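You operate a simulated robot arm through the tools that you are given. There is no shell and no other tool.

The job below is to be done with a simulated robot arm. You get a single attempt, and the scene is never put back.

TASK
Take the link out of the joined chain and lay both pieces on the chain board.
Fine: press the big yellow button once, then the green dome button once; lay each piece lengthwise in a free spot.

The check looks at the end state, three seconds after you hand in, the way a careful person would. Anything else that was tipped, shoved, dropped, spilled or broken makes it a failure.

THE ROBOT
A 7-joint arm with a two-finger parallel gripper, fixed in place. Base frame: the origin is at the foot of the arm, x ahead of it, y to its left, z up. Lengths are in m, angles in rad, forces in N, time in s.
Its first joint turns from -2.897 to 2.897 rad. Payload 4.4 kg.
Tool frame: the origin (TCP) lies between the finger pads and is the grasp point; the fingertips stand 0.023 m ahead of it; z points along the fingers, y is the line along which they close. Largest opening 0.094 m; finger width 0.038, thickness 0.01; the body of the gripper, 0.054 by 0.096 m, starts 0.039 m behind the TCP.
Orientation is that of the tool frame in the base frame, as [roll, pitch, yaw] about the fixed x, y, z axes, in that order (R = Rz(yaw) Ry(pitch) Rx(roll)). With the fingers straight down and closing along the base's y, the tool's x points along the base's -x, its y along +y and its z along -z.

THE INTERFACE
- The arm moves only by the tool nudge_tool. Its argument "rows" is one flat list of numbers, 7 for each row, row after row: the shift along the tool's x, y, z in units of 50 mm (1.0 is 50 mm), then the turn, a rotation vector about the tool's x, y, z in units of 4 degrees (1.0 is 4 degrees), then the opening, from 0 (shut) to 1 (fully open). In form: [x, y, z, wx, wy, wz, claw, x, y, z, wx, wy, wz, claw, ...]. A call has 1 to 20 rows; each row shifts and turns the commanded pose from where the row before left it, along the tool's axes as they then stand. A call with a number of a shift or a turn outside -1 to 1 is refused whole. Each row takes 0.2 s and may step no farther than 0.05 m and 0.15 rad from the row before; otherwise, or with a gripper value out of range, the whole call is refused. A pose out of reach is approached as far as the arm can. The call stops where the force on the tool passes 40 N (or 10 N more than at its start, if that is more) or the arm is blocked; 0.2 s more then pass. Each finger travels about 0.072 m/s and halts on what it meets, pressing with about 38 N; the grip force reading is that of the motor and also rises with nothing between the fingers. The clock runs only during rows and for 0.2 s after the last one: add rows that do not move to give the fingers time. It gives the time, the measured TCP pose, the force on the tool (base axes), the opening and the grip force at its end, in the units of the frame above (readings bear some noise), with the torque about the TCP (base axes, N m) and any sound that the robot's microphone picked up.
- Cameras (640 x 400 px; columns grow to the right, rows downward): "scene" is fixed at [0.2206, -0.6499, 1.6584]; the picture's right is [0.83, -0.55, 0.00], its down [-0.31, -0.46, -0.83] and it looks along [0.46, 0.69, -0.56] (base axes); focal length 337 px, centre (320, 200). "wrist" rides on the gripper at [0.086, 0.016, -0.074] in the tool frame; the picture's right is [-0.18, 0.98, 0.00], its down [-0.58, -0.11, -0.81] and it looks along [-0.79, -0.15, 0.59] (tool axes); focal length 243 px, centre (320, 200). There is no depth. A picture from a camera that has moved, and an enlarged one, comes with that camera's place and axes in the base frame and with its lens.
- grab_frame(camera): a new picture of that camera. It takes no simulated time.
- zoom(camera, box): a new picture of the part [left, top, right, bottom] of that camera's present view, enlarged. It takes no simulated time.
- hand_in(): hands the job in; it is judged then, once.

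Nothing tells you positions but the pictures and the camera data. Unless the task says otherwise, let go and move clear before handing in.

The tools are called after "Emit:" as a command line: name --argument value ..., lists and objects as JSON in quotes. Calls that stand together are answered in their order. nudge_tool: Moves the arm, as the interface text tells. Its arguments: {"type":"object","properties":{"rows":{"type":"array"}},"required":["rows"]} The other tools are called the same way: grab_frame (camera) takes a picture; zoom (camera, box) takes an enlarged picture of a part of a camera's view; hand_in () hands the job in.

At the start:

```text
time: 0.0
eef_pos: [0.6204, 0.3696, 1.297]
tool_rot: [3.14, 0.0, 3.141]
contact_force: [-0.5, -0.2, 0.0]
ft_torque: [0.0, 0.01, 0.02]
opening: 0.0939
grasp_force: 0.1
```

scene: 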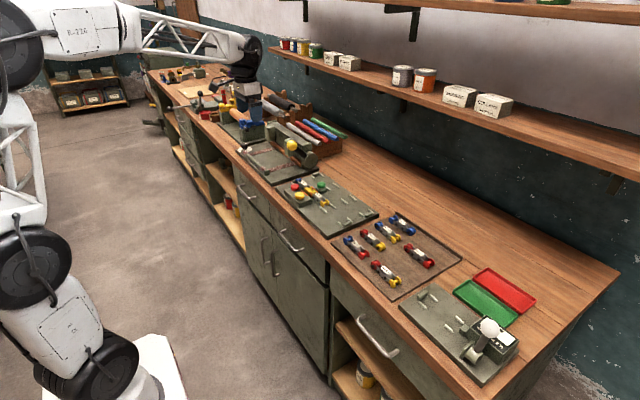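
wrist: 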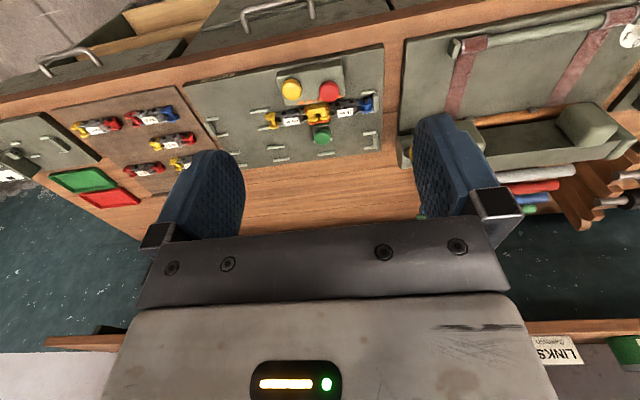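

I see a workbench with several boards; the one in the middle has yellow, red and green buttons with a joined chain beside them. I'll zoom in for details before moving.

Emit:
zoom --camera "scene" --box '[270, 160, 390, 240]'

Emit:
zoom --camera "scene" --box '[320, 200, 480, 300]'

Emit:
zoom --camera "wrist" --box '[180, 40, 400, 178]'

Emit:
zoom --camera "scene" --box '[400, 260, 540, 390]'

Emit:
zoom --camera "scene" --box '[140, 50, 350, 200]'

```text
5.00 times, centred on (330, 200) of scene
camera zoom: at [0.2206, -0.6499, 1.6584], right [0.83, -0.55, 0.0], down [-0.31, -0.46, -0.83], along [0.46, 0.69, -0.56], focal length 1685 px, centre (270, 200)
```

zoom: 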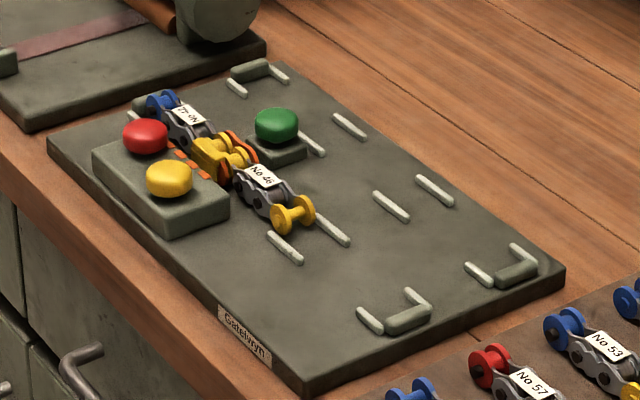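

```text
4.00 times, centred on (400, 250) of scene
camera zoom: at [0.2206, -0.6499, 1.6584], right [0.83, -0.55, 0.0], down [-0.31, -0.46, -0.83], along [0.46, 0.69, -0.56], focal length 1348 px, centre (0, 0)
```

zoom: 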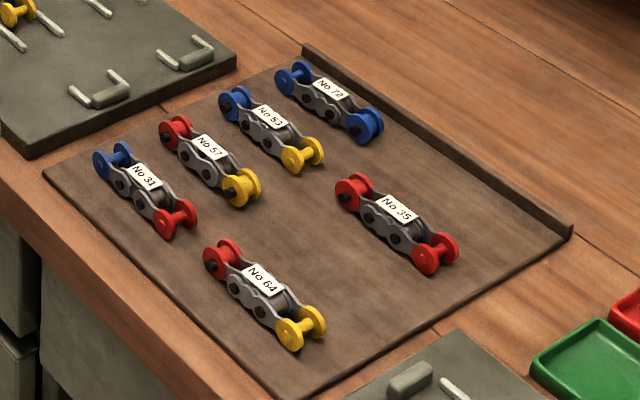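

```text
2.90 times, centred on (290, 109) of wrist
camera zoom: at [0.5353, 0.3855, 1.3723], right [0.18, 0.98, 0.0], down [0.58, -0.11, 0.81], along [0.79, -0.15, -0.59], focal length 703 px, centre (407, 464)
```

zoom: 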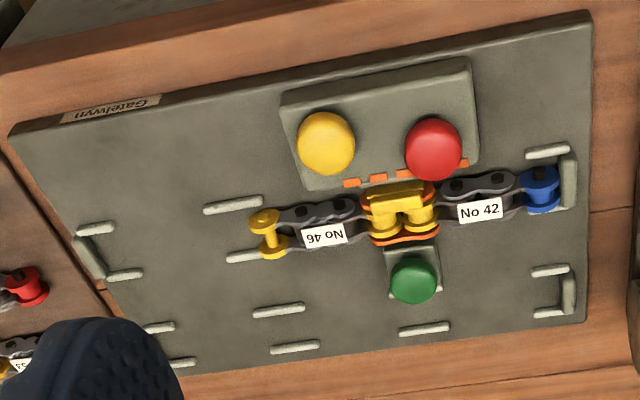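

```text
3.08 times, centred on (470, 325) of scene
camera zoom: at [0.2206, -0.6499, 1.6584], right [0.83, -0.55, 0.0], down [-0.31, -0.46, -0.83], along [0.46, 0.69, -0.56], focal length 1037 px, centre (-142, -185)
```

zoom: 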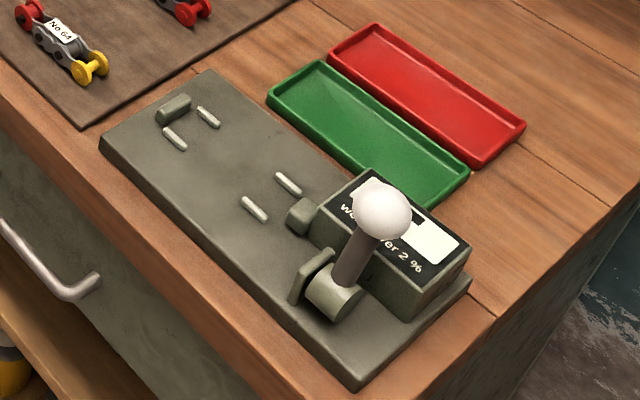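

```text
2.67 times, centred on (245, 125) of scene
camera zoom: at [0.2206, -0.6499, 1.6584], right [0.83, -0.55, 0.0], down [-0.31, -0.46, -0.83], along [0.46, 0.69, -0.56], focal length 899 px, centre (520, 400)
```

zoom: 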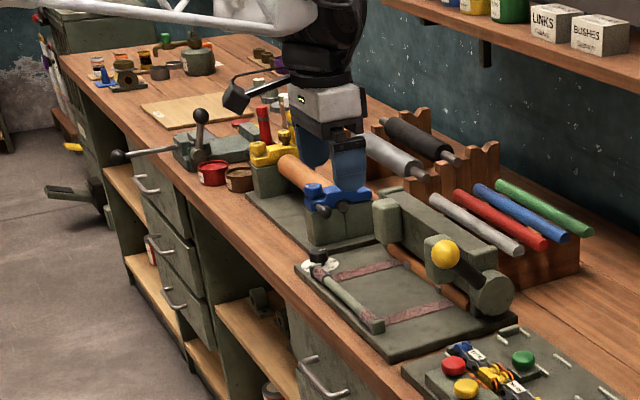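

The Gatelwyn fixture (x≈0.74–0.97, y≈0.08–0.46, top z≈0.905) holds the joined chain along y at x≈0.83. The brown board nearer the weigher (x≈0.74–1.04, y≈-0.24–0.05) holds loose pieces and has two empty spots, so it looks like the chain board. I'll move in for a better look.

Emit:
nudge_tool --rows '[-0.4, -0.15, 0.5, 0, 0, 0, 1, -0.4, -0.15, 0.5, 0, 0, 0, 1, -0.4, -0.15, 0.5, 0, 0, 0, 1, -0.4, -0.15, 0.5, 0, 0, 0, 1, 0, 0, 0, 0, 0, 0, 1]'

```text
time: 1.2
eef_pos: [0.7007, 0.3393, 1.1974]
tool_rot: [-3.141, -0.001, -3.141]
contact_force: [-1.2, 0.2, 0.1]
ft_torque: [-0.02, 0.05, 0.0]
opening: 0.0941
grasp_force: 0.1
```

The arm moved as commanded. Now I'll look at the fixture again from closer up.

Emit:
grab_frame --camera "wrist"

Emit:
zoom --camera "wrist" --box '[220, 0, 420, 125]'

Emit:
grab_frame --camera "scene"

```text
taken
camera wrist: at [0.6158, 0.3552, 1.2717], right [0.18, 0.98, 0.0], down [0.58, -0.11, 0.81], along [0.79, -0.15, -0.59], focal length 243 px, centre (320, 200)
```

wrist: 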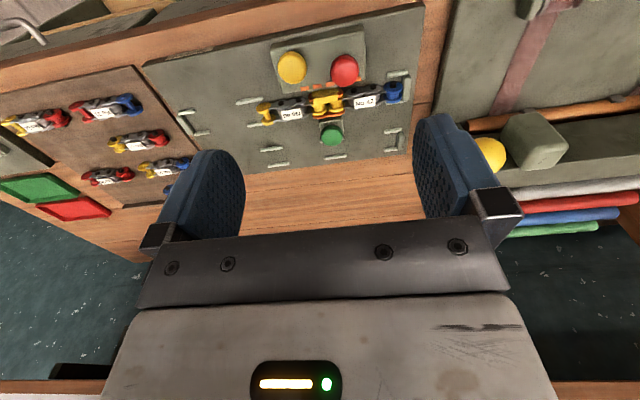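

```text
3.20 times, centred on (320, 62) of wrist
camera zoom: at [0.6158, 0.3552, 1.2717], right [0.18, 0.98, 0.0], down [0.58, -0.11, 0.81], along [0.79, -0.15, -0.59], focal length 776 px, centre (320, 640)
```

zoom: 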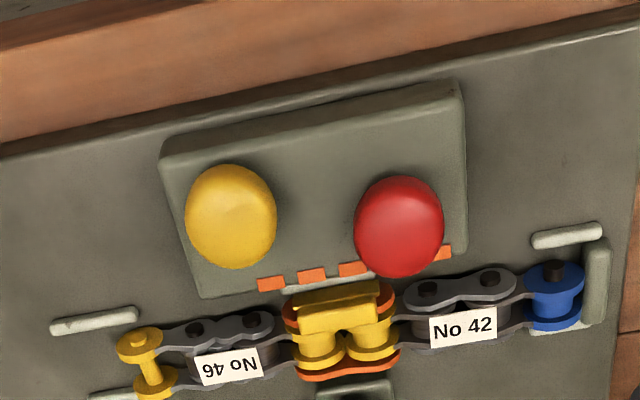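

```text
taken
```

scene: 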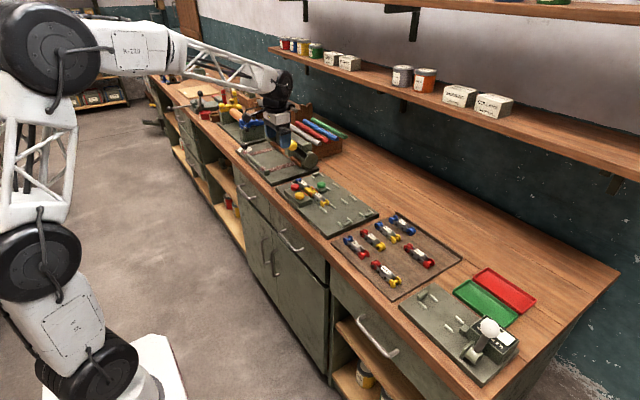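

The yellow button's centre is at about (0.758, 0.292) and its top at z≈0.955. I'll close the gripper and hover above it.

Emit:
nudge_tool --rows '[-0.285, -0.235, 0.7, 0, 0, 0, 0, -0.285, -0.235, 0.7, 0, 0, 0, 0, -0.285, -0.235, 0.7, 0, 0, 0, 0, -0.285, -0.235, 0.7, 0, 0, 0, 0, 0, 0, 0, 0, 0, 0, 0, 0, 0, 0, 0, 0, 0, 0]'

Emit:
grab_frame --camera "wrist"

Emit:
zoom --camera "scene" --box '[250, 120, 390, 220]'

```text
time: 2.6
eef_pos: [0.7581, 0.2898, 1.057]
tool_rot: [-3.141, 0.001, -3.141]
contact_force: [0.1, 0.7, -0.3]
ft_torque: [-0.02, 0.01, -0.01]
opening: 0.0
grasp_force: 38.2
```

```text
taken
camera wrist: at [0.6717, 0.3069, 1.1314], right [0.18, 0.98, 0.0], down [0.58, -0.11, 0.81], along [0.79, -0.15, -0.59], focal length 243 px, centre (320, 200)
```

wrist: 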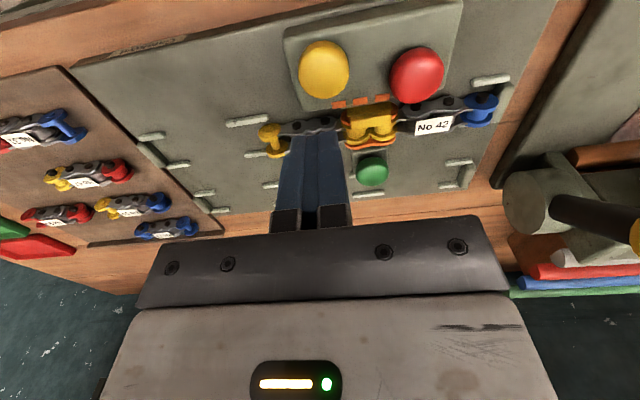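

```text
4.00 times, centred on (320, 170) of scene
camera zoom: at [0.2206, -0.6499, 1.6584], right [0.83, -0.55, 0.0], down [-0.31, -0.46, -0.83], along [0.46, 0.69, -0.56], focal length 1348 px, centre (320, 320)
```

zoom: 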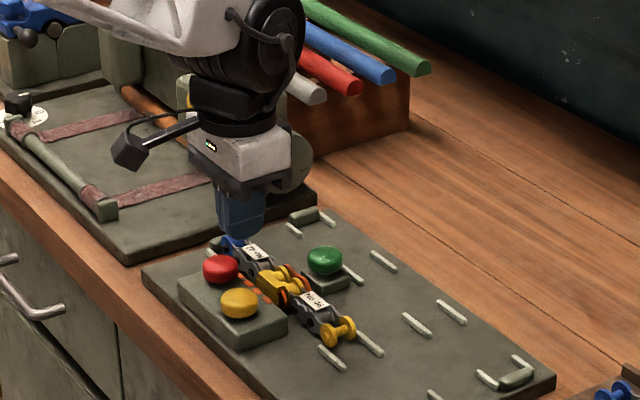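

I'm centred above yellow to within a few millimetres, so I'll lower toward it and press in small steps.

Emit:
nudge_tool --rows '[0, 0.06, 0.5, 0, 0, 0, 0, 0, 0, 0.5, 0, 0, 0, 0, 0, 0, 0.2, 0, 0, 0, 0, 0, 0, 0.05, 0, 0, 0, 0, 0, 0, 0.05, 0, 0, 0, 0, 0, 0, 0.05, 0, 0, 0, 0, 0, 0, 0.05, 0, 0, 0, 0]'

Emit:
grab_frame --camera "wrist"

```text
time: 4.2
eef_pos: [0.756, 0.295, 0.988]
tool_rot: [-3.141, -0.001, 3.141]
contact_force: [2.0, -0.5, 2.2]
ft_torque: [0.02, 0.03, 0.02]
opening: 0.0001
grasp_force: 38.1
```

```text
taken
camera wrist: at [0.6719, 0.3112, 1.0625], right [0.18, 0.98, 0.0], down [0.58, -0.11, 0.81], along [0.79, -0.15, -0.59], focal length 243 px, centre (320, 200)
```

wrist: 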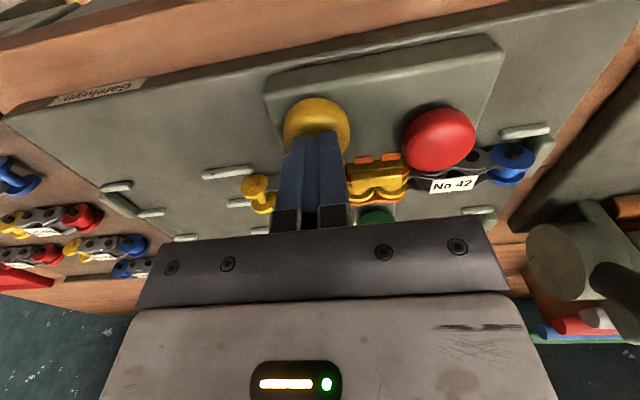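

The tip is directly over yellow, just above contact. I'll keep lowering in fine steps.

Emit:
nudge_tool --rows '[0, 0, 0.04, 0, 0, 0, 0, 0, 0, 0.04, 0, 0, 0, 0, 0, 0, 0.04, 0, 0, 0, 0, 0, 0, 0.04, 0, 0, 0, 0]'

```text
time: 5.2
eef_pos: [0.7575, 0.2946, 0.9803]
tool_rot: [3.14, 0.0, 3.14]
contact_force: [-2.3, 0.4, 5.3]
ft_torque: [0.0, 0.16, 0.02]
opening: 0.0001
grasp_force: 38.0
```

I've just touched it, with about 5 N upward at tip z≈0.957. I'll press on in small steps.

Emit:
nudge_tool --rows '[0, 0, 0.03, 0, 0, 0, 0, 0, 0, 0.03, 0, 0, 0, 0, 0, 0, 0.03, 0, 0, 0, 0]'

```text
time: 6.0
eef_pos: [0.7591, 0.2937, 0.9759]
tool_rot: [3.141, 0.001, -3.141]
contact_force: [-2.4, -0.1, 10.7]
ft_torque: [0.03, 0.1, 0.06]
opening: 0.0001
grasp_force: 37.8
heard: click
```

I heard a click at about 11 N, so yellow is pressed. I'll retreat straight up and see what changed.

Emit:
nudge_tool --rows '[0, 0, -0.4, 0, 0, 0, 0, 0, 0, -1, 0, 0, 0, 0, 0, 0, -1, 0, 0, 0, 0, 0.5, 0, -0.6, 0, 0, 0, 0, 0.5, 0, 0, 0, 0, 0, 0, 0, 0, 0, 0, 0, 0, 0]'

Emit:
zoom --camera "wrist" --box '[200, 0, 480, 175]'

Emit:
zoom --camera "scene" --box '[270, 160, 390, 240]'

```text
time: 7.4
eef_pos: [0.7069, 0.295, 1.1238]
tool_rot: [3.14, -0.001, 3.141]
contact_force: [0.2, -1.0, -0.3]
ft_torque: [0.0, 0.03, -0.02]
opening: 0.0
grasp_force: 38.3
```

```text
2.29 times, centred on (340, 88) of wrist
camera zoom: at [0.6208, 0.3115, 1.1995], right [0.18, 0.98, 0.0], down [0.58, -0.11, 0.81], along [0.79, -0.15, -0.59], focal length 555 px, centre (274, 457)
```

zoom: 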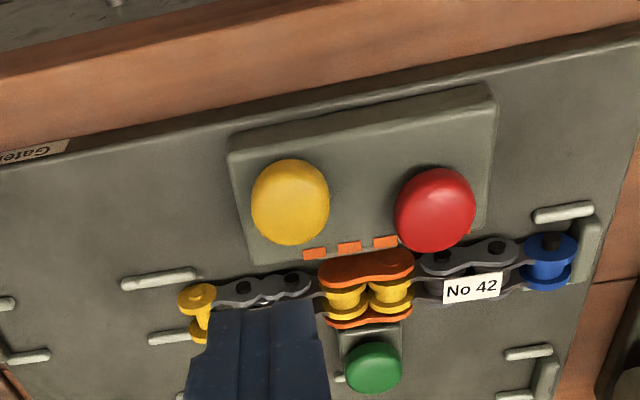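

```text
5.00 times, centred on (330, 200) of scene
camera zoom: at [0.2206, -0.6499, 1.6584], right [0.83, -0.55, 0.0], down [-0.31, -0.46, -0.83], along [0.46, 0.69, -0.56], focal length 1685 px, centre (270, 200)
```

zoom: 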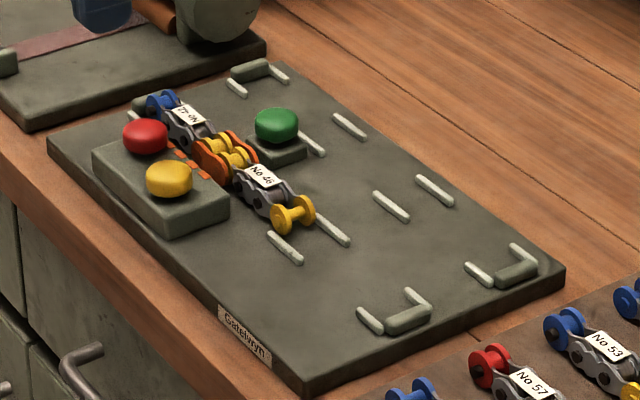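

The yellow retaining clip is off and the orange-plated link is still in the chain. I'll turn the tool 90° so its thin side faces the chain, for pressing green and for gripping later.

Emit:
nudge_tool --rows '[0, 0, 0, 0, 0, -1, 0, 0, 0, 0, 0, 0, -1, 0, 0, 0, 0, 0, 0, -1, 0, 0, 0, 0, 0, 0, -1, 0, 0, 0, 0, 0, 0, -1, 0, 0, 0, 0, 0, 0, -1, 0, 0, 0, 0, 0, 0, -1, 0, 0, 0, 0, 0, 0, -1, 0, 0, 0, 0, 0, 0, -1, 0, 0, 0, 0, 0, 0, -1, 0, 0, 0, 0, 0, 0, -1, 0, 0, 0, 0, 0, 0, -1, 0, 0, 0, 0, 0, 0, -1, 0, 0, 0, 0, 0, 0, -1, 0, 0, 0, 0, 0, 0, -1, 0, 0, 0, 0, 0, 0, -1, 0, 0, 0, 0, 0, 0, -1, 0, 0, 0, 0, 0, 0, -1, 0, 0, 0, 0, 0, 0, -1, 0, 0, 0, 0, 0, 0, -1, 0]'

Emit:
nudge_tool --rows '[0, 0, 0, 0, 0, -1, 0, 0, 0, 0, 0, 0, -1, 0, 0, 0, 0, 0, 0, -0.5, 0, 0, 0, 0, 0, 0, 0, 0]'

Emit:
grab_frame --camera "scene"

Emit:
grab_frame --camera "wrist"

```text
time: 11.6
eef_pos: [0.707, 0.2947, 1.1249]
tool_rot: [-3.141, 0.0, -1.745]
contact_force: [0.2, 0.7, -0.2]
ft_torque: [-0.02, 0.02, 0.0]
opening: 0.0001
grasp_force: 37.8
```

```text
time: 12.6
eef_pos: [0.7071, 0.2949, 1.1255]
tool_rot: [-3.141, 0.001, -1.568]
contact_force: [0.6, -0.2, -0.1]
ft_torque: [0.01, 0.04, -0.03]
opening: 0.0
grasp_force: 38.2
```

```text
taken
```

scene: 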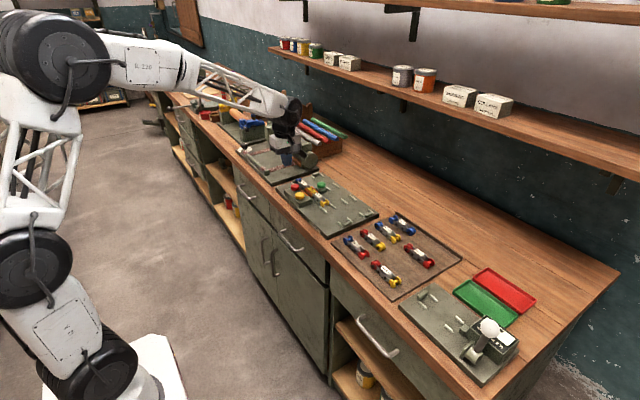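

```text
taken
camera wrist: at [0.6921, 0.2089, 1.2], right [-0.98, 0.18, 0.0], down [0.11, 0.58, 0.81], along [0.15, 0.79, -0.59], focal length 243 px, centre (320, 200)
```

wrist: 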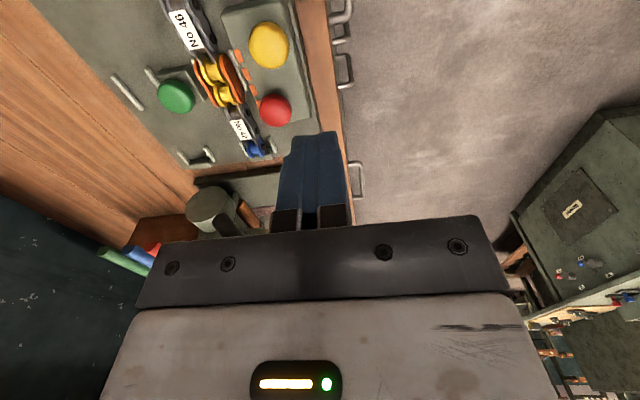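

The rotation worked. The new view puts green at about (0.882, 0.327), so I'll hover above it.

Emit:
nudge_tool --rows '[-0.128, -0.7, 0.3, 0, 0, 0, 0, -0.128, -0.7, 0.3, 0, 0, 0, 0, -0.128, -0.7, 0.3, 0, 0, 0, 0, -0.128, -0.7, 0.3, 0, 0, 0, 0, -0.128, -0.7, 0.3, 0, 0, 0, 0, 0, 0, 0, 0, 0, 0, 0]'

Emit:
grab_frame --camera "wrist"

Emit:
zoom --camera "scene" --box '[270, 140, 390, 220]'

```text
time: 14.0
eef_pos: [0.8828, 0.3268, 1.0504]
tool_rot: [-3.141, 0.0, -1.569]
contact_force: [0.9, -0.6, 0.0]
ft_torque: [-0.01, 0.0, 0.01]
opening: 0.0
grasp_force: 37.9
```

```text
taken
camera wrist: at [0.8678, 0.2407, 1.1253], right [-0.98, 0.18, 0.0], down [0.11, 0.58, 0.81], along [0.15, 0.79, -0.59], focal length 243 px, centre (320, 200)
```

wrist: 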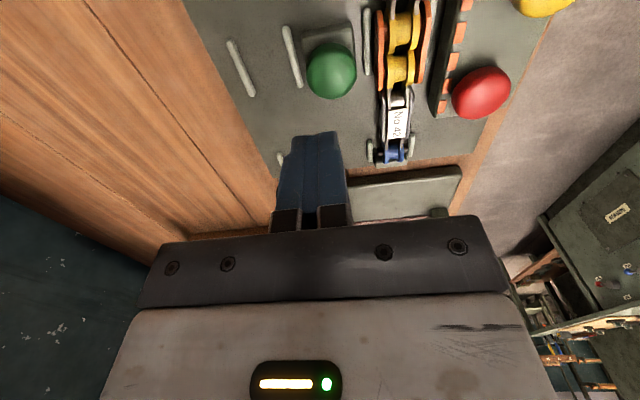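

```text
5.00 times, centred on (330, 180) of scene
camera zoom: at [0.2206, -0.6499, 1.6584], right [0.83, -0.55, 0.0], down [-0.31, -0.46, -0.83], along [0.46, 0.69, -0.56], focal length 1685 px, centre (270, 300)
```

zoom: 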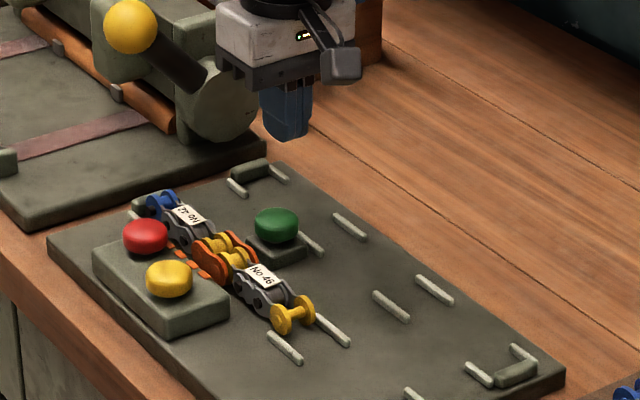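

Green reads (0.876, 0.328) from here. I'll correct by 6 mm in x and go down to just above it.

Emit:
nudge_tool --rows '[-0.02, 0.13, 0.3, 0, 0, 0, 0, 0, 0, 0.4, 0, 0, 0, 0, 0, 0, 0.4, 0, 0, 0, 0, 0, 0, 0.1, 0, 0, 0, 0, 0, 0, 0.05, 0, 0, 0, 0]'

Emit:
grab_frame --camera "wrist"

Emit:
zoom --camera "scene" --box '[270, 140, 390, 220]'

```text
time: 15.2
eef_pos: [0.8765, 0.3293, 0.988]
tool_rot: [-3.142, 0.0, -1.569]
contact_force: [1.2, 0.8, -0.3]
ft_torque: [0.02, -0.01, 0.02]
opening: 0.0
grasp_force: 37.8
```

```text
taken
camera wrist: at [0.8599, 0.2422, 1.0623], right [-0.98, 0.18, 0.0], down [0.11, 0.58, 0.81], along [0.15, 0.79, -0.59], focal length 243 px, centre (320, 200)
```

wrist: 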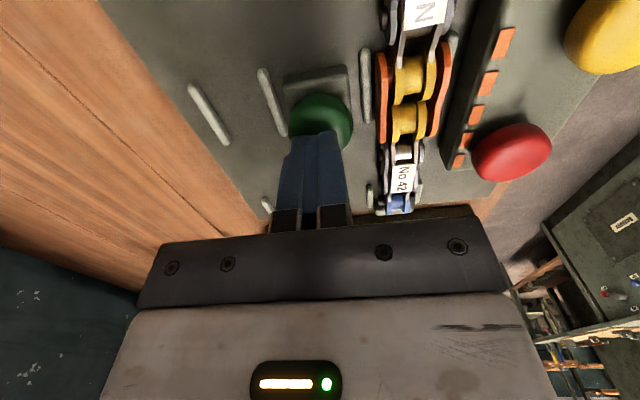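

```text
5.00 times, centred on (330, 180) of scene
camera zoom: at [0.2206, -0.6499, 1.6584], right [0.83, -0.55, 0.0], down [-0.31, -0.46, -0.83], along [0.46, 0.69, -0.56], focal length 1685 px, centre (270, 300)
```

zoom: 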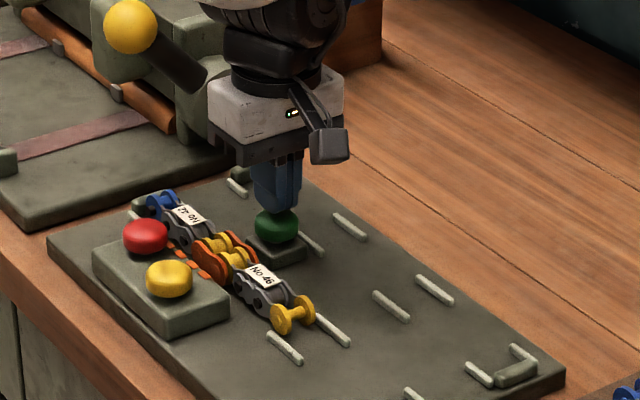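

The fingertips are right over the green dome. I'll lower in 2 mm steps.

Emit:
nudge_tool --rows '[0, 0, 0.06, 0, 0, 0, 0, 0, 0, 0.06, 0, 0, 0, 0, 0, 0, 0.06, 0, 0, 0, 0, 0, 0, 0.04, 0, 0, 0, 0]'

```text
time: 16.2
eef_pos: [0.876, 0.3282, 0.9766]
tool_rot: [3.141, -0.001, -1.57]
contact_force: [-1.6, -1.3, 3.0]
ft_torque: [-0.07, 0.03, 0.03]
opening: 0.0
grasp_force: 37.9
```

There's only light contact, if any. I'll keep going in small steps.

Emit:
nudge_tool --rows '[0, 0, 0.03, 0, 0, 0, 0, 0, 0, 0.03, 0, 0, 0, 0]'

```text
time: 16.8
eef_pos: [0.877, 0.3283, 0.9731]
tool_rot: [3.141, -0.001, -1.572]
contact_force: [0.7, -3.1, 4.8]
ft_torque: [-0.1, -0.04, 0.0]
opening: 0.0002
grasp_force: 38.4
```

The force is rising slowly and there's no click yet. I'll continue.

Emit:
nudge_tool --rows '[0, 0, 0.03, 0, 0, 0, 0, 0, 0, 0.03, 0, 0, 0, 0]'

```text
time: 17.4
eef_pos: [0.8755, 0.3284, 0.9714]
tool_rot: [3.141, 0.0, -1.571]
contact_force: [2.3, -2.1, 6.2]
ft_torque: [-0.09, -0.05, 0.03]
opening: 0.0
grasp_force: 38.2
```

The force is about 6 N and rising, with no click yet. Yellow clicked near 11 N, so I'll keep pressing.

Emit:
nudge_tool --rows '[0, 0, 0.03, 0, 0, 0, 0, 0, 0, 0.03, 0, 0, 0, 0]'

```text
time: 18.0
eef_pos: [0.8761, 0.3281, 0.9673]
tool_rot: [-3.141, 0.001, -1.567]
contact_force: [-2.0, 3.7, 8.4]
ft_torque: [-0.11, 0.0, -0.02]
opening: 0.0001
grasp_force: 37.7
heard: click
```

Green clicked. I'll go straight up and look at the result.

Emit:
nudge_tool --rows '[0, 0, -0.4, 0, 0, 0, 0, 0, 0, -1, 0, 0, 0, 0, 0, 0, -1, 0, 0, 0, 0, 0.7, 0, -0.8, 0, 0, 0, 0, 0.7, 0, 0, 0, 0, 0, 0, 0.7, 0, 0, 0, 0, 0, 1, 0, 0, 0, 0, 0, 0, 1]'

Emit:
grab_frame --camera "wrist"

Emit:
zoom --camera "scene" --box '[270, 160, 390, 240]'

```text
refused: row 4 steps farther than a row can; nothing moved
```

```text
taken
camera wrist: at [0.8607, 0.2423, 1.0425], right [-0.98, 0.18, 0.0], down [0.11, 0.58, 0.81], along [0.15, 0.79, -0.59], focal length 243 px, centre (320, 200)
```

wrist: 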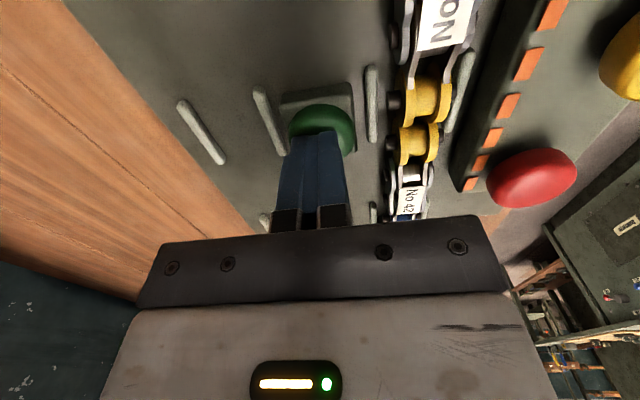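

```text
5.00 times, centred on (330, 200) of scene
camera zoom: at [0.2206, -0.6499, 1.6584], right [0.83, -0.55, 0.0], down [-0.31, -0.46, -0.83], along [0.46, 0.69, -0.56], focal length 1685 px, centre (270, 200)
```

zoom: 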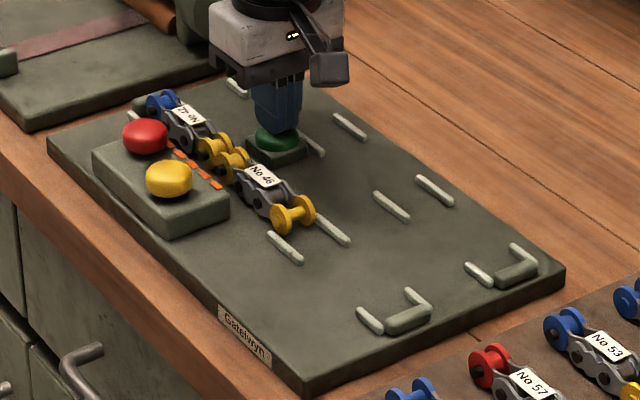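

That call was refused because one row's step was too large, but the frames show the orange link is gone and the pieces are separated. I'll retreat with smaller steps.

Emit:
nudge_tool --rows '[0, 0, -0.4, 0, 0, 0, 0, 0, 0, -0.9, 0, 0, 0, 0, 0, 0, -0.9, 0, 0, 0, 0, 0.6, 0.3, -0.6, 0, 0, 0, 0, 0.6, 0.3, 0, 0, 0, 0, 0, 0.6, 0.3, 0, 0, 0, 0, 0.5, 0.5, 0, 0, 0, 0, 0, 0.5, 0, 0, 0, 0, 0, 0, 0.5]'

Emit:
grab_frame --camera "wrist"

Emit:
zoom --camera "scene" --box '[270, 160, 390, 240]'

```text
time: 19.8
eef_pos: [0.8313, 0.2113, 1.1077]
tool_rot: [-3.141, 0.0, -1.573]
contact_force: [-0.4, -0.4, -0.7]
ft_torque: [0.01, -0.02, 0.0]
opening: 0.0467
grasp_force: 0.1
```

```text
taken
camera wrist: at [0.8156, 0.1255, 1.1829], right [-0.98, 0.18, 0.0], down [0.11, 0.58, 0.81], along [0.15, 0.79, -0.59], focal length 243 px, centre (320, 200)
```

wrist: 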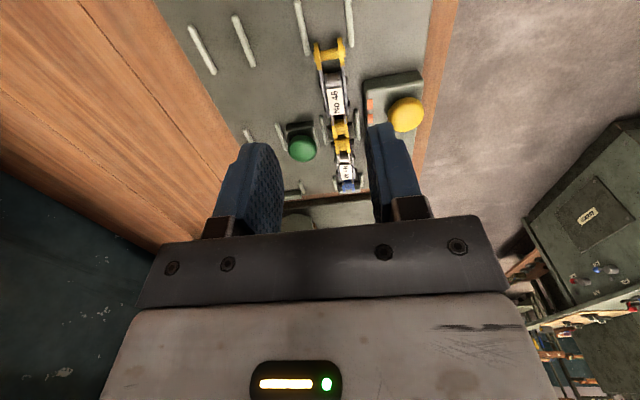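

```text
5.00 times, centred on (330, 200) of scene
camera zoom: at [0.2206, -0.6499, 1.6584], right [0.83, -0.55, 0.0], down [-0.31, -0.46, -0.83], along [0.46, 0.69, -0.56], focal length 1685 px, centre (270, 200)
```

zoom: 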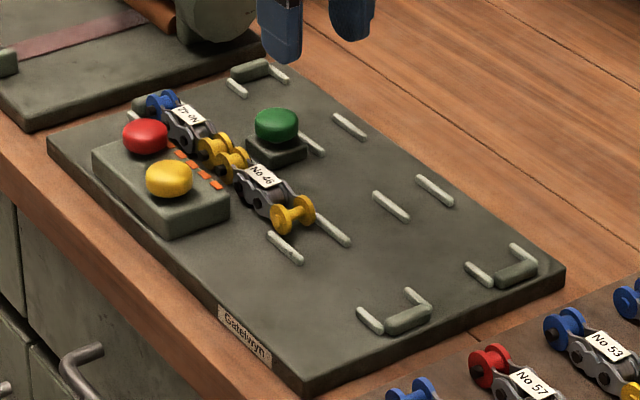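

The chain is now two separate pieces, No 46 and No 42. I'll zoom in to locate No 46 before gripping it.

Emit:
zoom --camera "wrist" --box '[260, 0, 420, 200]'

Emit:
zoom --camera "scene" --box '[290, 175, 350, 215]'

```text
2.00 times, centred on (340, 100) of wrist
camera zoom: at [0.8156, 0.1255, 1.1829], right [-0.98, 0.18, 0.0], down [0.11, 0.58, 0.81], along [0.15, 0.79, -0.59], focal length 485 px, centre (280, 400)
```

zoom: 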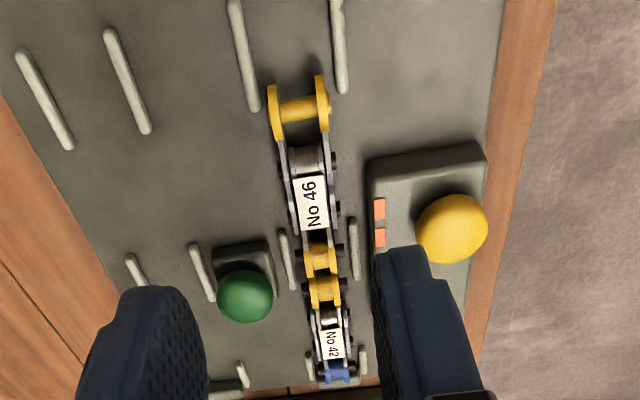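

```text
10.00 times, centred on (320, 195) of scene
camera zoom: at [0.2206, -0.6499, 1.6584], right [0.83, -0.55, 0.0], down [-0.31, -0.46, -0.83], along [0.46, 0.69, -0.56], focal length 3370 px, centre (320, 250)
```

zoom: 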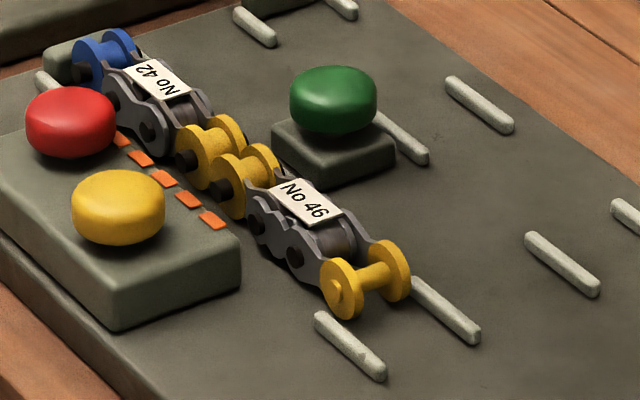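

No 46 spans about y 0.235–0.325, centred near x≈0.828. The guide ridges leave a free window at y≈0.235–0.307. I'll come in at y≈0.273 with a partly open gripper so I clear the button block.

Emit:
nudge_tool --rows '[-0.31, 0.015, 0.4, 0, 0, 0, 0.45, -0.31, 0.015, 0.4, 0, 0, 0, 0.45, -0.31, 0.015, 0.4, 0, 0, 0, 0.45, -0.31, 0.015, 0.4, 0, 0, 0, 0.45, 0, 0, 0.4, 0, 0, 0, 0.45, 0, 0, 0, 0, 0, 0, 0.45]'

Emit:
grab_frame --camera "wrist"

Emit:
zoom --camera "scene" --box '[275, 150, 365, 210]'

```text
time: 21.2
eef_pos: [0.8273, 0.2735, 1.0077]
tool_rot: [3.141, 0.0, -1.568]
contact_force: [0.1, -0.1, -0.1]
ft_torque: [0.0, 0.02, -0.03]
opening: 0.0422
grasp_force: 0.1
```

```text
taken
camera wrist: at [0.8124, 0.1886, 1.0825], right [-0.98, 0.18, 0.0], down [0.11, 0.58, 0.81], along [0.15, 0.79, -0.59], focal length 243 px, centre (320, 200)
```

wrist: 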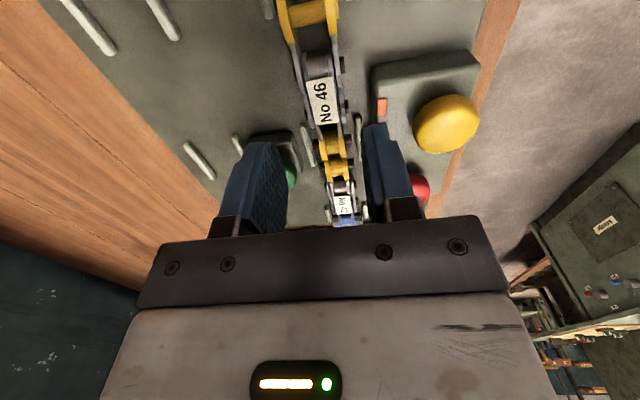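

```text
6.67 times, centred on (320, 180) of scene
camera zoom: at [0.2206, -0.6499, 1.6584], right [0.83, -0.55, 0.0], down [-0.31, -0.46, -0.83], along [0.46, 0.69, -0.56], focal length 2247 px, centre (320, 333)
```

zoom: 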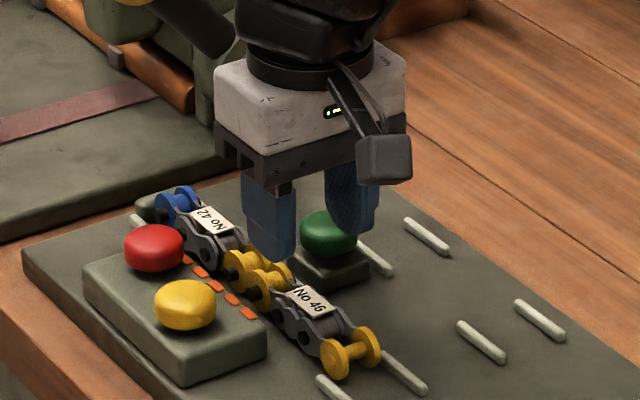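

The fingers straddle the chain line cleanly. I'll go down to the grasp height with TCP z≈0.934.

Emit:
nudge_tool --rows '[-0.03, -0.01, 0.4, 0, 0, 0, 0.45, 0, 0, 0.4, 0, 0, 0, 0.45, 0, 0, 0.3, 0, 0, 0, 0.45, 0, 0, 0.1, 0, 0, 0, 0.45, 0, 0, 0.1, 0, 0, 0, 0.45, 0, 0, 0.1, 0, 0, 0, 0.45, 0, 0, 0.06, 0, 0, 0, 0.45]'

Emit:
grab_frame --camera "wrist"

Emit:
zoom --camera "scene" --box '[275, 160, 365, 220]'

```text
time: 22.7
eef_pos: [0.8301, 0.2755, 0.944]
tool_rot: [-3.135, 0.001, -1.569]
contact_force: [-1.5, -1.7, 2.5]
ft_torque: [-0.1, 0.13, 0.01]
opening: 0.0428
grasp_force: 0.6
stopped in row 7: the force on the tool passed its limit at 45 N (the readings are from after the stop); the commanded pose is now the measured one
```

```text
taken
camera wrist: at [0.8148, 0.1905, 1.0178], right [-0.98, 0.18, -0.01], down [0.1, 0.58, 0.81], along [0.15, 0.79, -0.59], focal length 243 px, centre (320, 200)
```

wrist: 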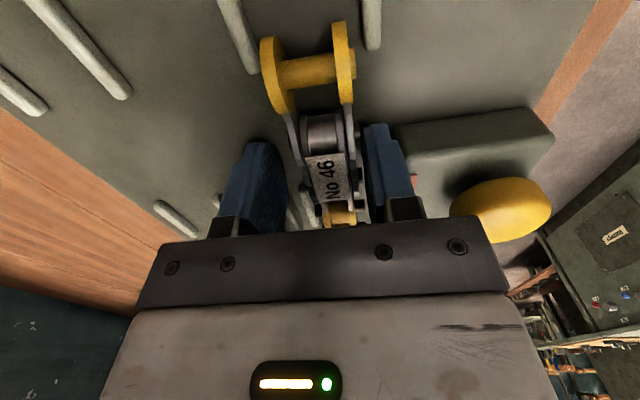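

```text
6.67 times, centred on (320, 190) of scene
camera zoom: at [0.2206, -0.6499, 1.6584], right [0.83, -0.55, 0.0], down [-0.31, -0.46, -0.83], along [0.46, 0.69, -0.56], focal length 2247 px, centre (320, 267)
```

zoom: 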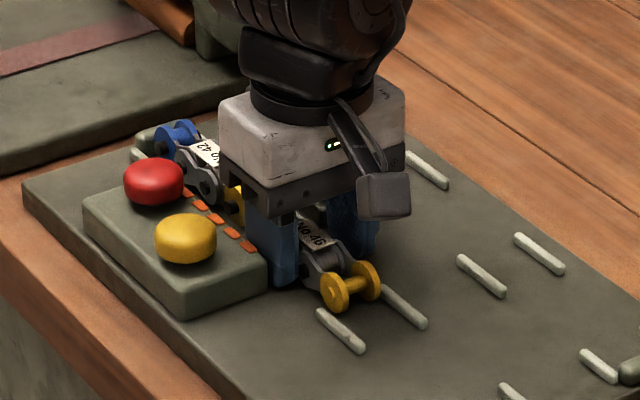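

The descent stopped on contact with the tip near z≈0.92, higher than I expected. I'll look closely at what the fingers touched.

Emit:
zoom --camera "wrist" --box '[200, 100, 440, 250]'

Emit:
zoom --camera "scene" --box '[300, 180, 345, 210]'

```text
2.67 times, centred on (320, 175) of wrist
camera zoom: at [0.8148, 0.1905, 1.0178], right [-0.98, 0.18, -0.01], down [0.1, 0.58, 0.81], along [0.15, 0.79, -0.59], focal length 647 px, centre (320, 267)
```

zoom: 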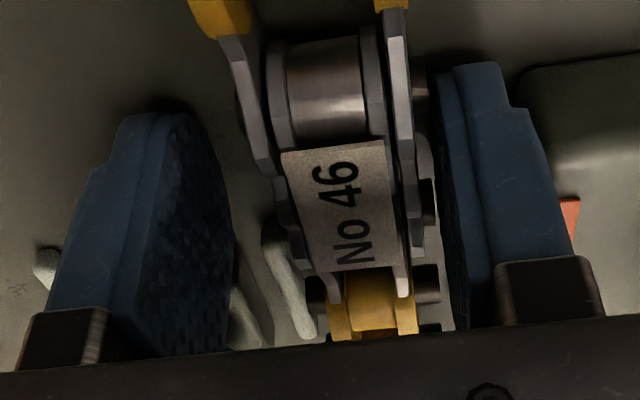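

```text
13.33 times, centred on (322, 195) of scene
camera zoom: at [0.2206, -0.6499, 1.6584], right [0.83, -0.55, 0.0], down [-0.31, -0.46, -0.83], along [0.46, 0.69, -0.56], focal length 4494 px, centre (287, 267)
```

zoom: 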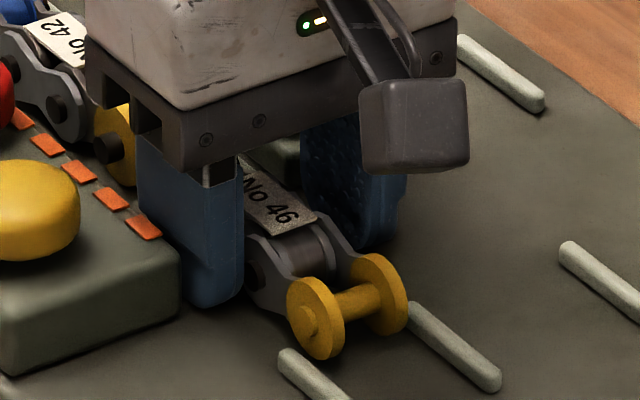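

Nothing is under the fingers but the board surface, which is evidently a bit higher than I estimated. The pads straddle the side plates, so I'll raise 1 mm and close.

Emit:
nudge_tool --rows '[0, 0, -0.02, 0, 0, 0, 0.45, 0, 0, 0, 0, 0, 0, 0.3, 0, 0, 0, 0, 0, 0, 0.1, 0, 0, 0, 0, 0, 0, 0, 0, 0, 0, 0, 0, 0, 0]'

Emit:
zoom --camera "wrist" --box '[200, 0, 440, 250]'

Emit:
zoom --camera "scene" --box '[275, 160, 365, 220]'

```text
time: 23.5
eef_pos: [0.8289, 0.2772, 0.9438]
tool_rot: [-3.138, 0.001, -1.568]
contact_force: [-13.6, -2.7, 6.5]
ft_torque: [0.18, 0.16, -0.22]
opening: 0.0295
grasp_force: 37.8
stopped in row 3: the force on the tool passed its limit at 42 N (the readings are from after the stop); the commanded pose is now the measured one
```

```text
1.60 times, centred on (320, 125) of wrist
camera zoom: at [0.8131, 0.191, 1.018], right [-0.98, 0.18, 0.0], down [0.11, 0.58, 0.81], along [0.15, 0.79, -0.59], focal length 388 px, centre (320, 320)
```

zoom: 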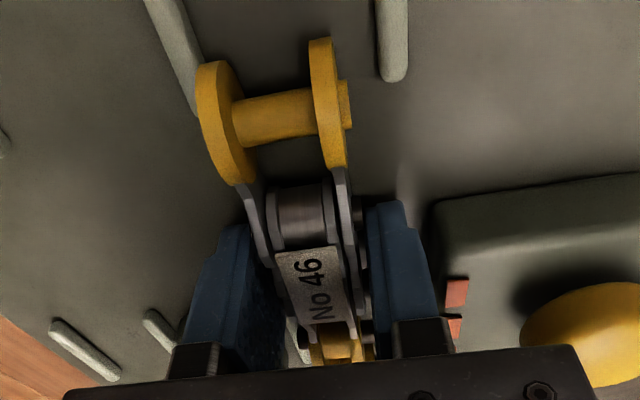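

```text
6.67 times, centred on (320, 190) of scene
camera zoom: at [0.2206, -0.6499, 1.6584], right [0.83, -0.55, 0.0], down [-0.31, -0.46, -0.83], along [0.46, 0.69, -0.56], focal length 2247 px, centre (320, 267)
```

zoom: 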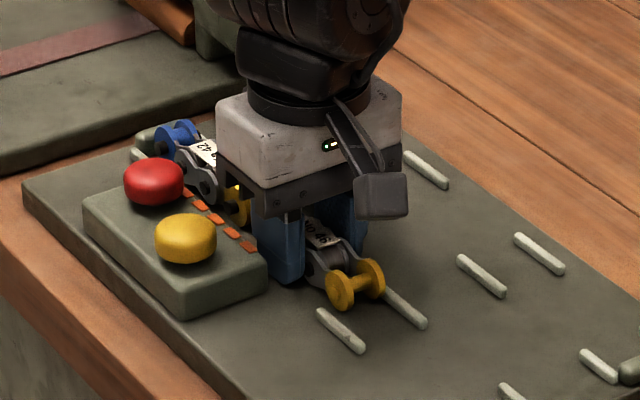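

It's gripped at about 29.5 mm, with a small side load pressing the piece against a guide. I'll ease 2 mm toward -x, keep the grip closed, and lift slowly.

Emit:
nudge_tool --rows '[0, 0.03, 0, 0, 0, 0, 0, 0, 0.01, 0, 0, 0, 0, 0, 0, 0, 0, 0, 0, 0, 0]'

```text
time: 24.3
eef_pos: [0.8272, 0.2769, 0.9432]
tool_rot: [-3.138, -0.001, -1.569]
contact_force: [1.4, 1.8, 3.8]
ft_torque: [0.1, 0.02, -0.05]
opening: 0.0296
grasp_force: 38.0
```

The side load is gone and the grip is holding at 29.6 mm. Next I'll lift straight up.

Emit:
nudge_tool --rows '[0, 0, -0.1, 0, 0, 0, 0, 0, 0, -0.2, 0, 0, 0, 0, 0, 0, -0.3, 0, 0, 0, 0, 0, 0, -0.5, 0, 0, 0, 0, 0, 0, -0.6, 0, 0, 0, 0, 0, 0, -0.6, 0, 0, 0, 0, 0, 0, 0, 0, 0, 0, 0]'

Emit:
grab_frame --camera "wrist"

Emit:
zoom --camera "scene" --box '[270, 140, 390, 220]'

```text
time: 25.9
eef_pos: [0.8285, 0.276, 1.0576]
tool_rot: [-3.14, 0.0, -1.568]
contact_force: [0.2, -0.5, 0.6]
ft_torque: [0.0, 0.01, 0.06]
opening: 0.0
grasp_force: 38.3
```

```text
taken
camera wrist: at [0.8116, 0.1902, 1.1332], right [-0.98, 0.18, 0.0], down [0.11, 0.58, 0.81], along [0.15, 0.79, -0.59], focal length 243 px, centre (320, 200)
```

wrist: 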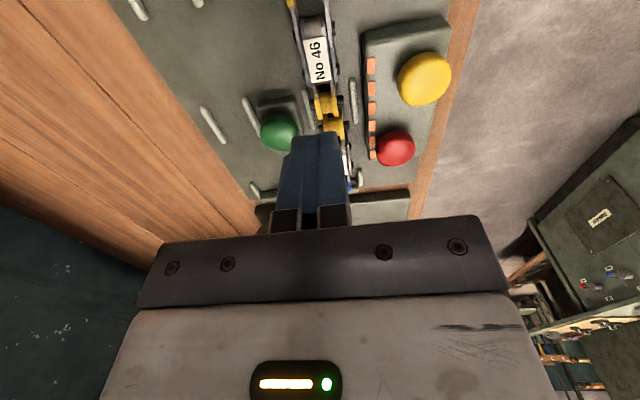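

```text
5.00 times, centred on (330, 180) of scene
camera zoom: at [0.2206, -0.6499, 1.6584], right [0.83, -0.55, 0.0], down [-0.31, -0.46, -0.83], along [0.46, 0.69, -0.56], focal length 1685 px, centre (270, 300)
```

zoom: 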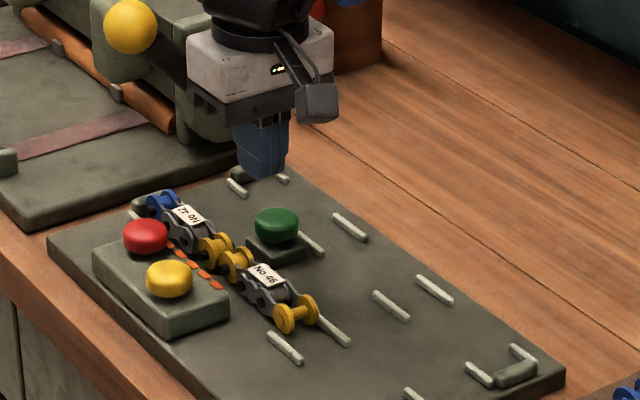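

The piece slipped out of the grip and is still on the fixture, so I need to see why. I'll zoom in closely on it.

Emit:
zoom --camera "scene" --box '[300, 180, 345, 210]'

Emit:
zoom --camera "wrist" --box '[260, 0, 380, 150]'

Emit:
zoom --camera "scene" --box '[340, 220, 440, 290]'

```text
13.33 times, centred on (322, 195) of scene
camera zoom: at [0.2206, -0.6499, 1.6584], right [0.83, -0.55, 0.0], down [-0.31, -0.46, -0.83], along [0.46, 0.69, -0.56], focal length 4494 px, centre (287, 267)
```

zoom: 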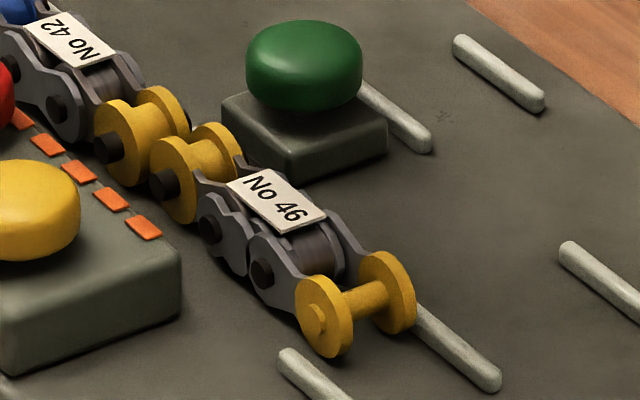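

```text
2.67 times, centred on (320, 75) of wrist
camera zoom: at [0.8116, 0.1902, 1.1332], right [-0.98, 0.18, 0.0], down [0.11, 0.58, 0.81], along [0.15, 0.79, -0.59], focal length 647 px, centre (320, 533)
```

zoom: 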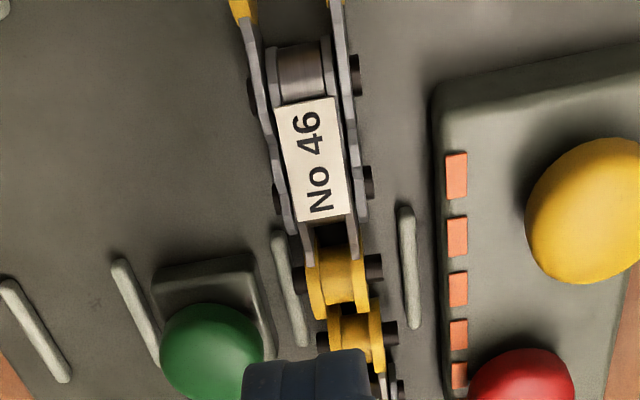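

```text
5.71 times, centred on (390, 255) of scene
camera zoom: at [0.2206, -0.6499, 1.6584], right [0.83, -0.55, 0.0], down [-0.31, -0.46, -0.83], along [0.46, 0.69, -0.56], focal length 1926 px, centre (-80, -114)
```

zoom: 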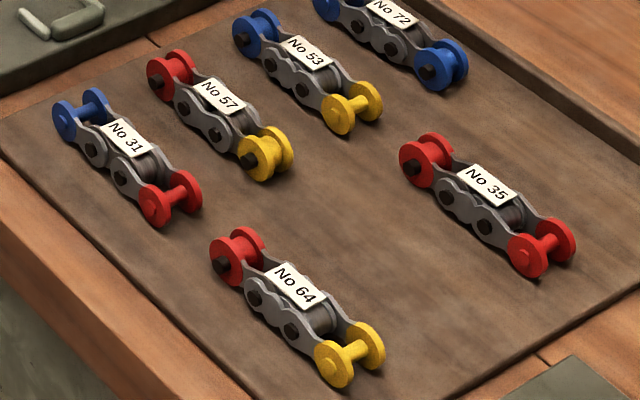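

The pads covered the pins, so the slip may come from where I held it or from something restraining the piece. It now sits with its pins at y≈0.231, 0.259, 0.287 and 0.315, and the board top is really at z≈0.92. I'll regrasp at the middle (y≈0.273) and lift in tiny checked steps.

Emit:
nudge_tool --rows '[0.06, 0, 0.3, 0, 0, 0, 0.45, 0, 0, 0.5, 0, 0, 0, 0.45, 0, 0, 0.5, 0, 0, 0, 0.45, 0, 0, 0.5, 0, 0, 0, 0.45, 0, 0, 0.2, 0, 0, 0, 0.45, 0, 0, 0.1, 0, 0, 0, 0.45, 0, 0, 0.06, 0, 0, 0, 0.45, 0, 0, 0, 0, 0, 0, 0.45]'

Emit:
zoom --camera "wrist" --box '[200, 0, 440, 250]'

Emit:
zoom --camera "scene" --box '[300, 180, 345, 210]'

```text
time: 27.7
eef_pos: [0.8275, 0.2715, 0.949]
tool_rot: [-3.139, 0.0, -1.569]
contact_force: [0.4, -1.0, 0.1]
ft_torque: [0.02, -0.01, -0.01]
opening: 0.0421
grasp_force: 0.0
```

```text
1.60 times, centred on (320, 125) of wrist
camera zoom: at [0.812, 0.1874, 1.0246], right [-0.98, 0.18, 0.0], down [0.11, 0.58, 0.81], along [0.15, 0.79, -0.59], focal length 388 px, centre (320, 320)
```

zoom: 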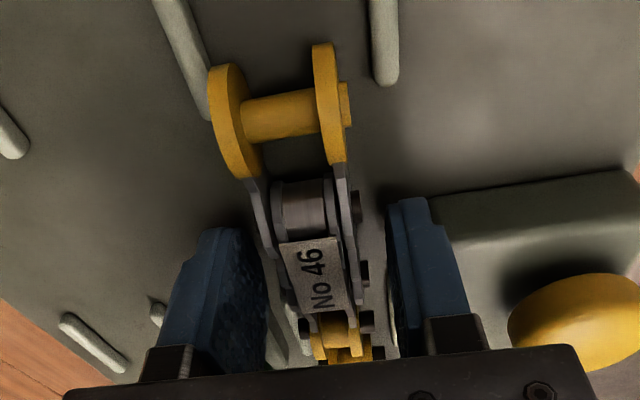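

```text
13.33 times, centred on (322, 195) of scene
camera zoom: at [0.2206, -0.6499, 1.6584], right [0.83, -0.55, 0.0], down [-0.31, -0.46, -0.83], along [0.46, 0.69, -0.56], focal length 4494 px, centre (287, 267)
```

zoom: 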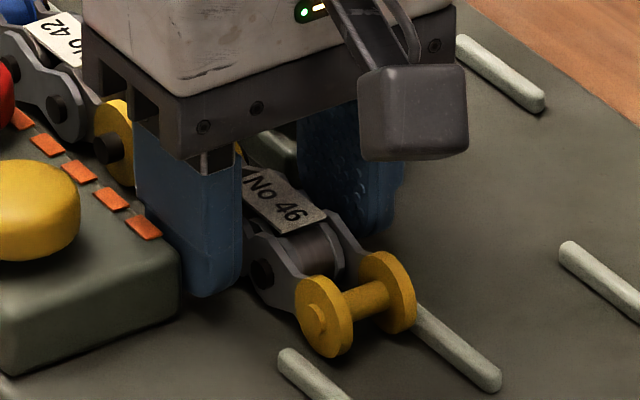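

No contact at TCP z=0.949. I'll lower in 1.5 mm steps to find the true floor height here.

Emit:
nudge_tool --rows '[0, 0, 0.03, 0, 0, 0, 0.45, 0, 0, 0.03, 0, 0, 0, 0.45, 0, 0, 0.03, 0, 0, 0, 0.45]'

```text
time: 28.5
eef_pos: [0.8273, 0.2736, 0.9451]
tool_rot: [-3.139, 0.001, -1.571]
contact_force: [-0.5, -1.0, 2.4]
ft_torque: [-0.01, 0.04, 0.07]
opening: 0.0427
grasp_force: 0.0
```

There's a hint of contact at about 2 N. Two more small steps should confirm it.

Emit:
nudge_tool --rows '[0, 0, 0.03, 0, 0, 0, 0.45, 0, 0, 0.03, 0, 0, 0, 0.45]'

```text
time: 29.1
eef_pos: [0.827, 0.2737, 0.9457]
tool_rot: [-3.137, 0.002, -1.57]
contact_force: [-3.8, -0.5, 29.1]
ft_torque: [-0.25, 1.07, -0.03]
opening: 0.044
grasp_force: 1.4
```

Contact is confirmed on the board surface with the tip at z≈0.922. I'll raise 2 mm to unload, then close.

Emit:
nudge_tool --rows '[0, 0, -0.05, 0, 0, 0, 0.45, 0, 0, 0, 0, 0, 0, 0.4, 0, 0, 0, 0, 0, 0, 0.36, 0, 0, 0, 0, 0, 0, 0.33]'

Emit:
zoom --camera "wrist" --box '[200, 0, 440, 250]'

```text
time: 30.1
eef_pos: [0.8255, 0.2729, 0.9435]
tool_rot: [-3.141, 0.0, -1.571]
contact_force: [-0.8, -0.8, -0.7]
ft_torque: [-0.02, 0.01, 0.02]
opening: 0.0312
grasp_force: 0.5
```

```text
1.60 times, centred on (320, 125) of wrist
camera zoom: at [0.8109, 0.1868, 1.0179], right [-0.98, 0.18, 0.0], down [0.11, 0.58, 0.81], along [0.15, 0.79, -0.59], focal length 388 px, centre (320, 320)
```

zoom: 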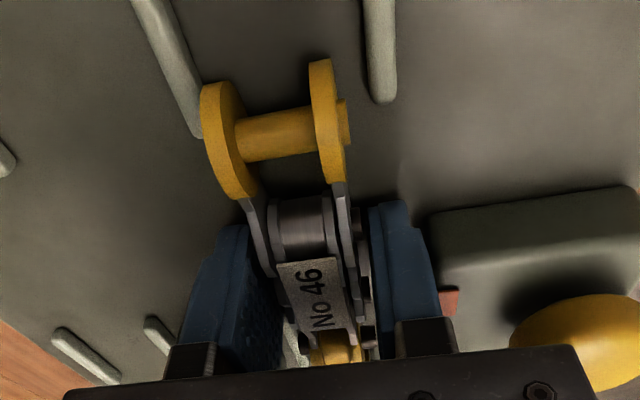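

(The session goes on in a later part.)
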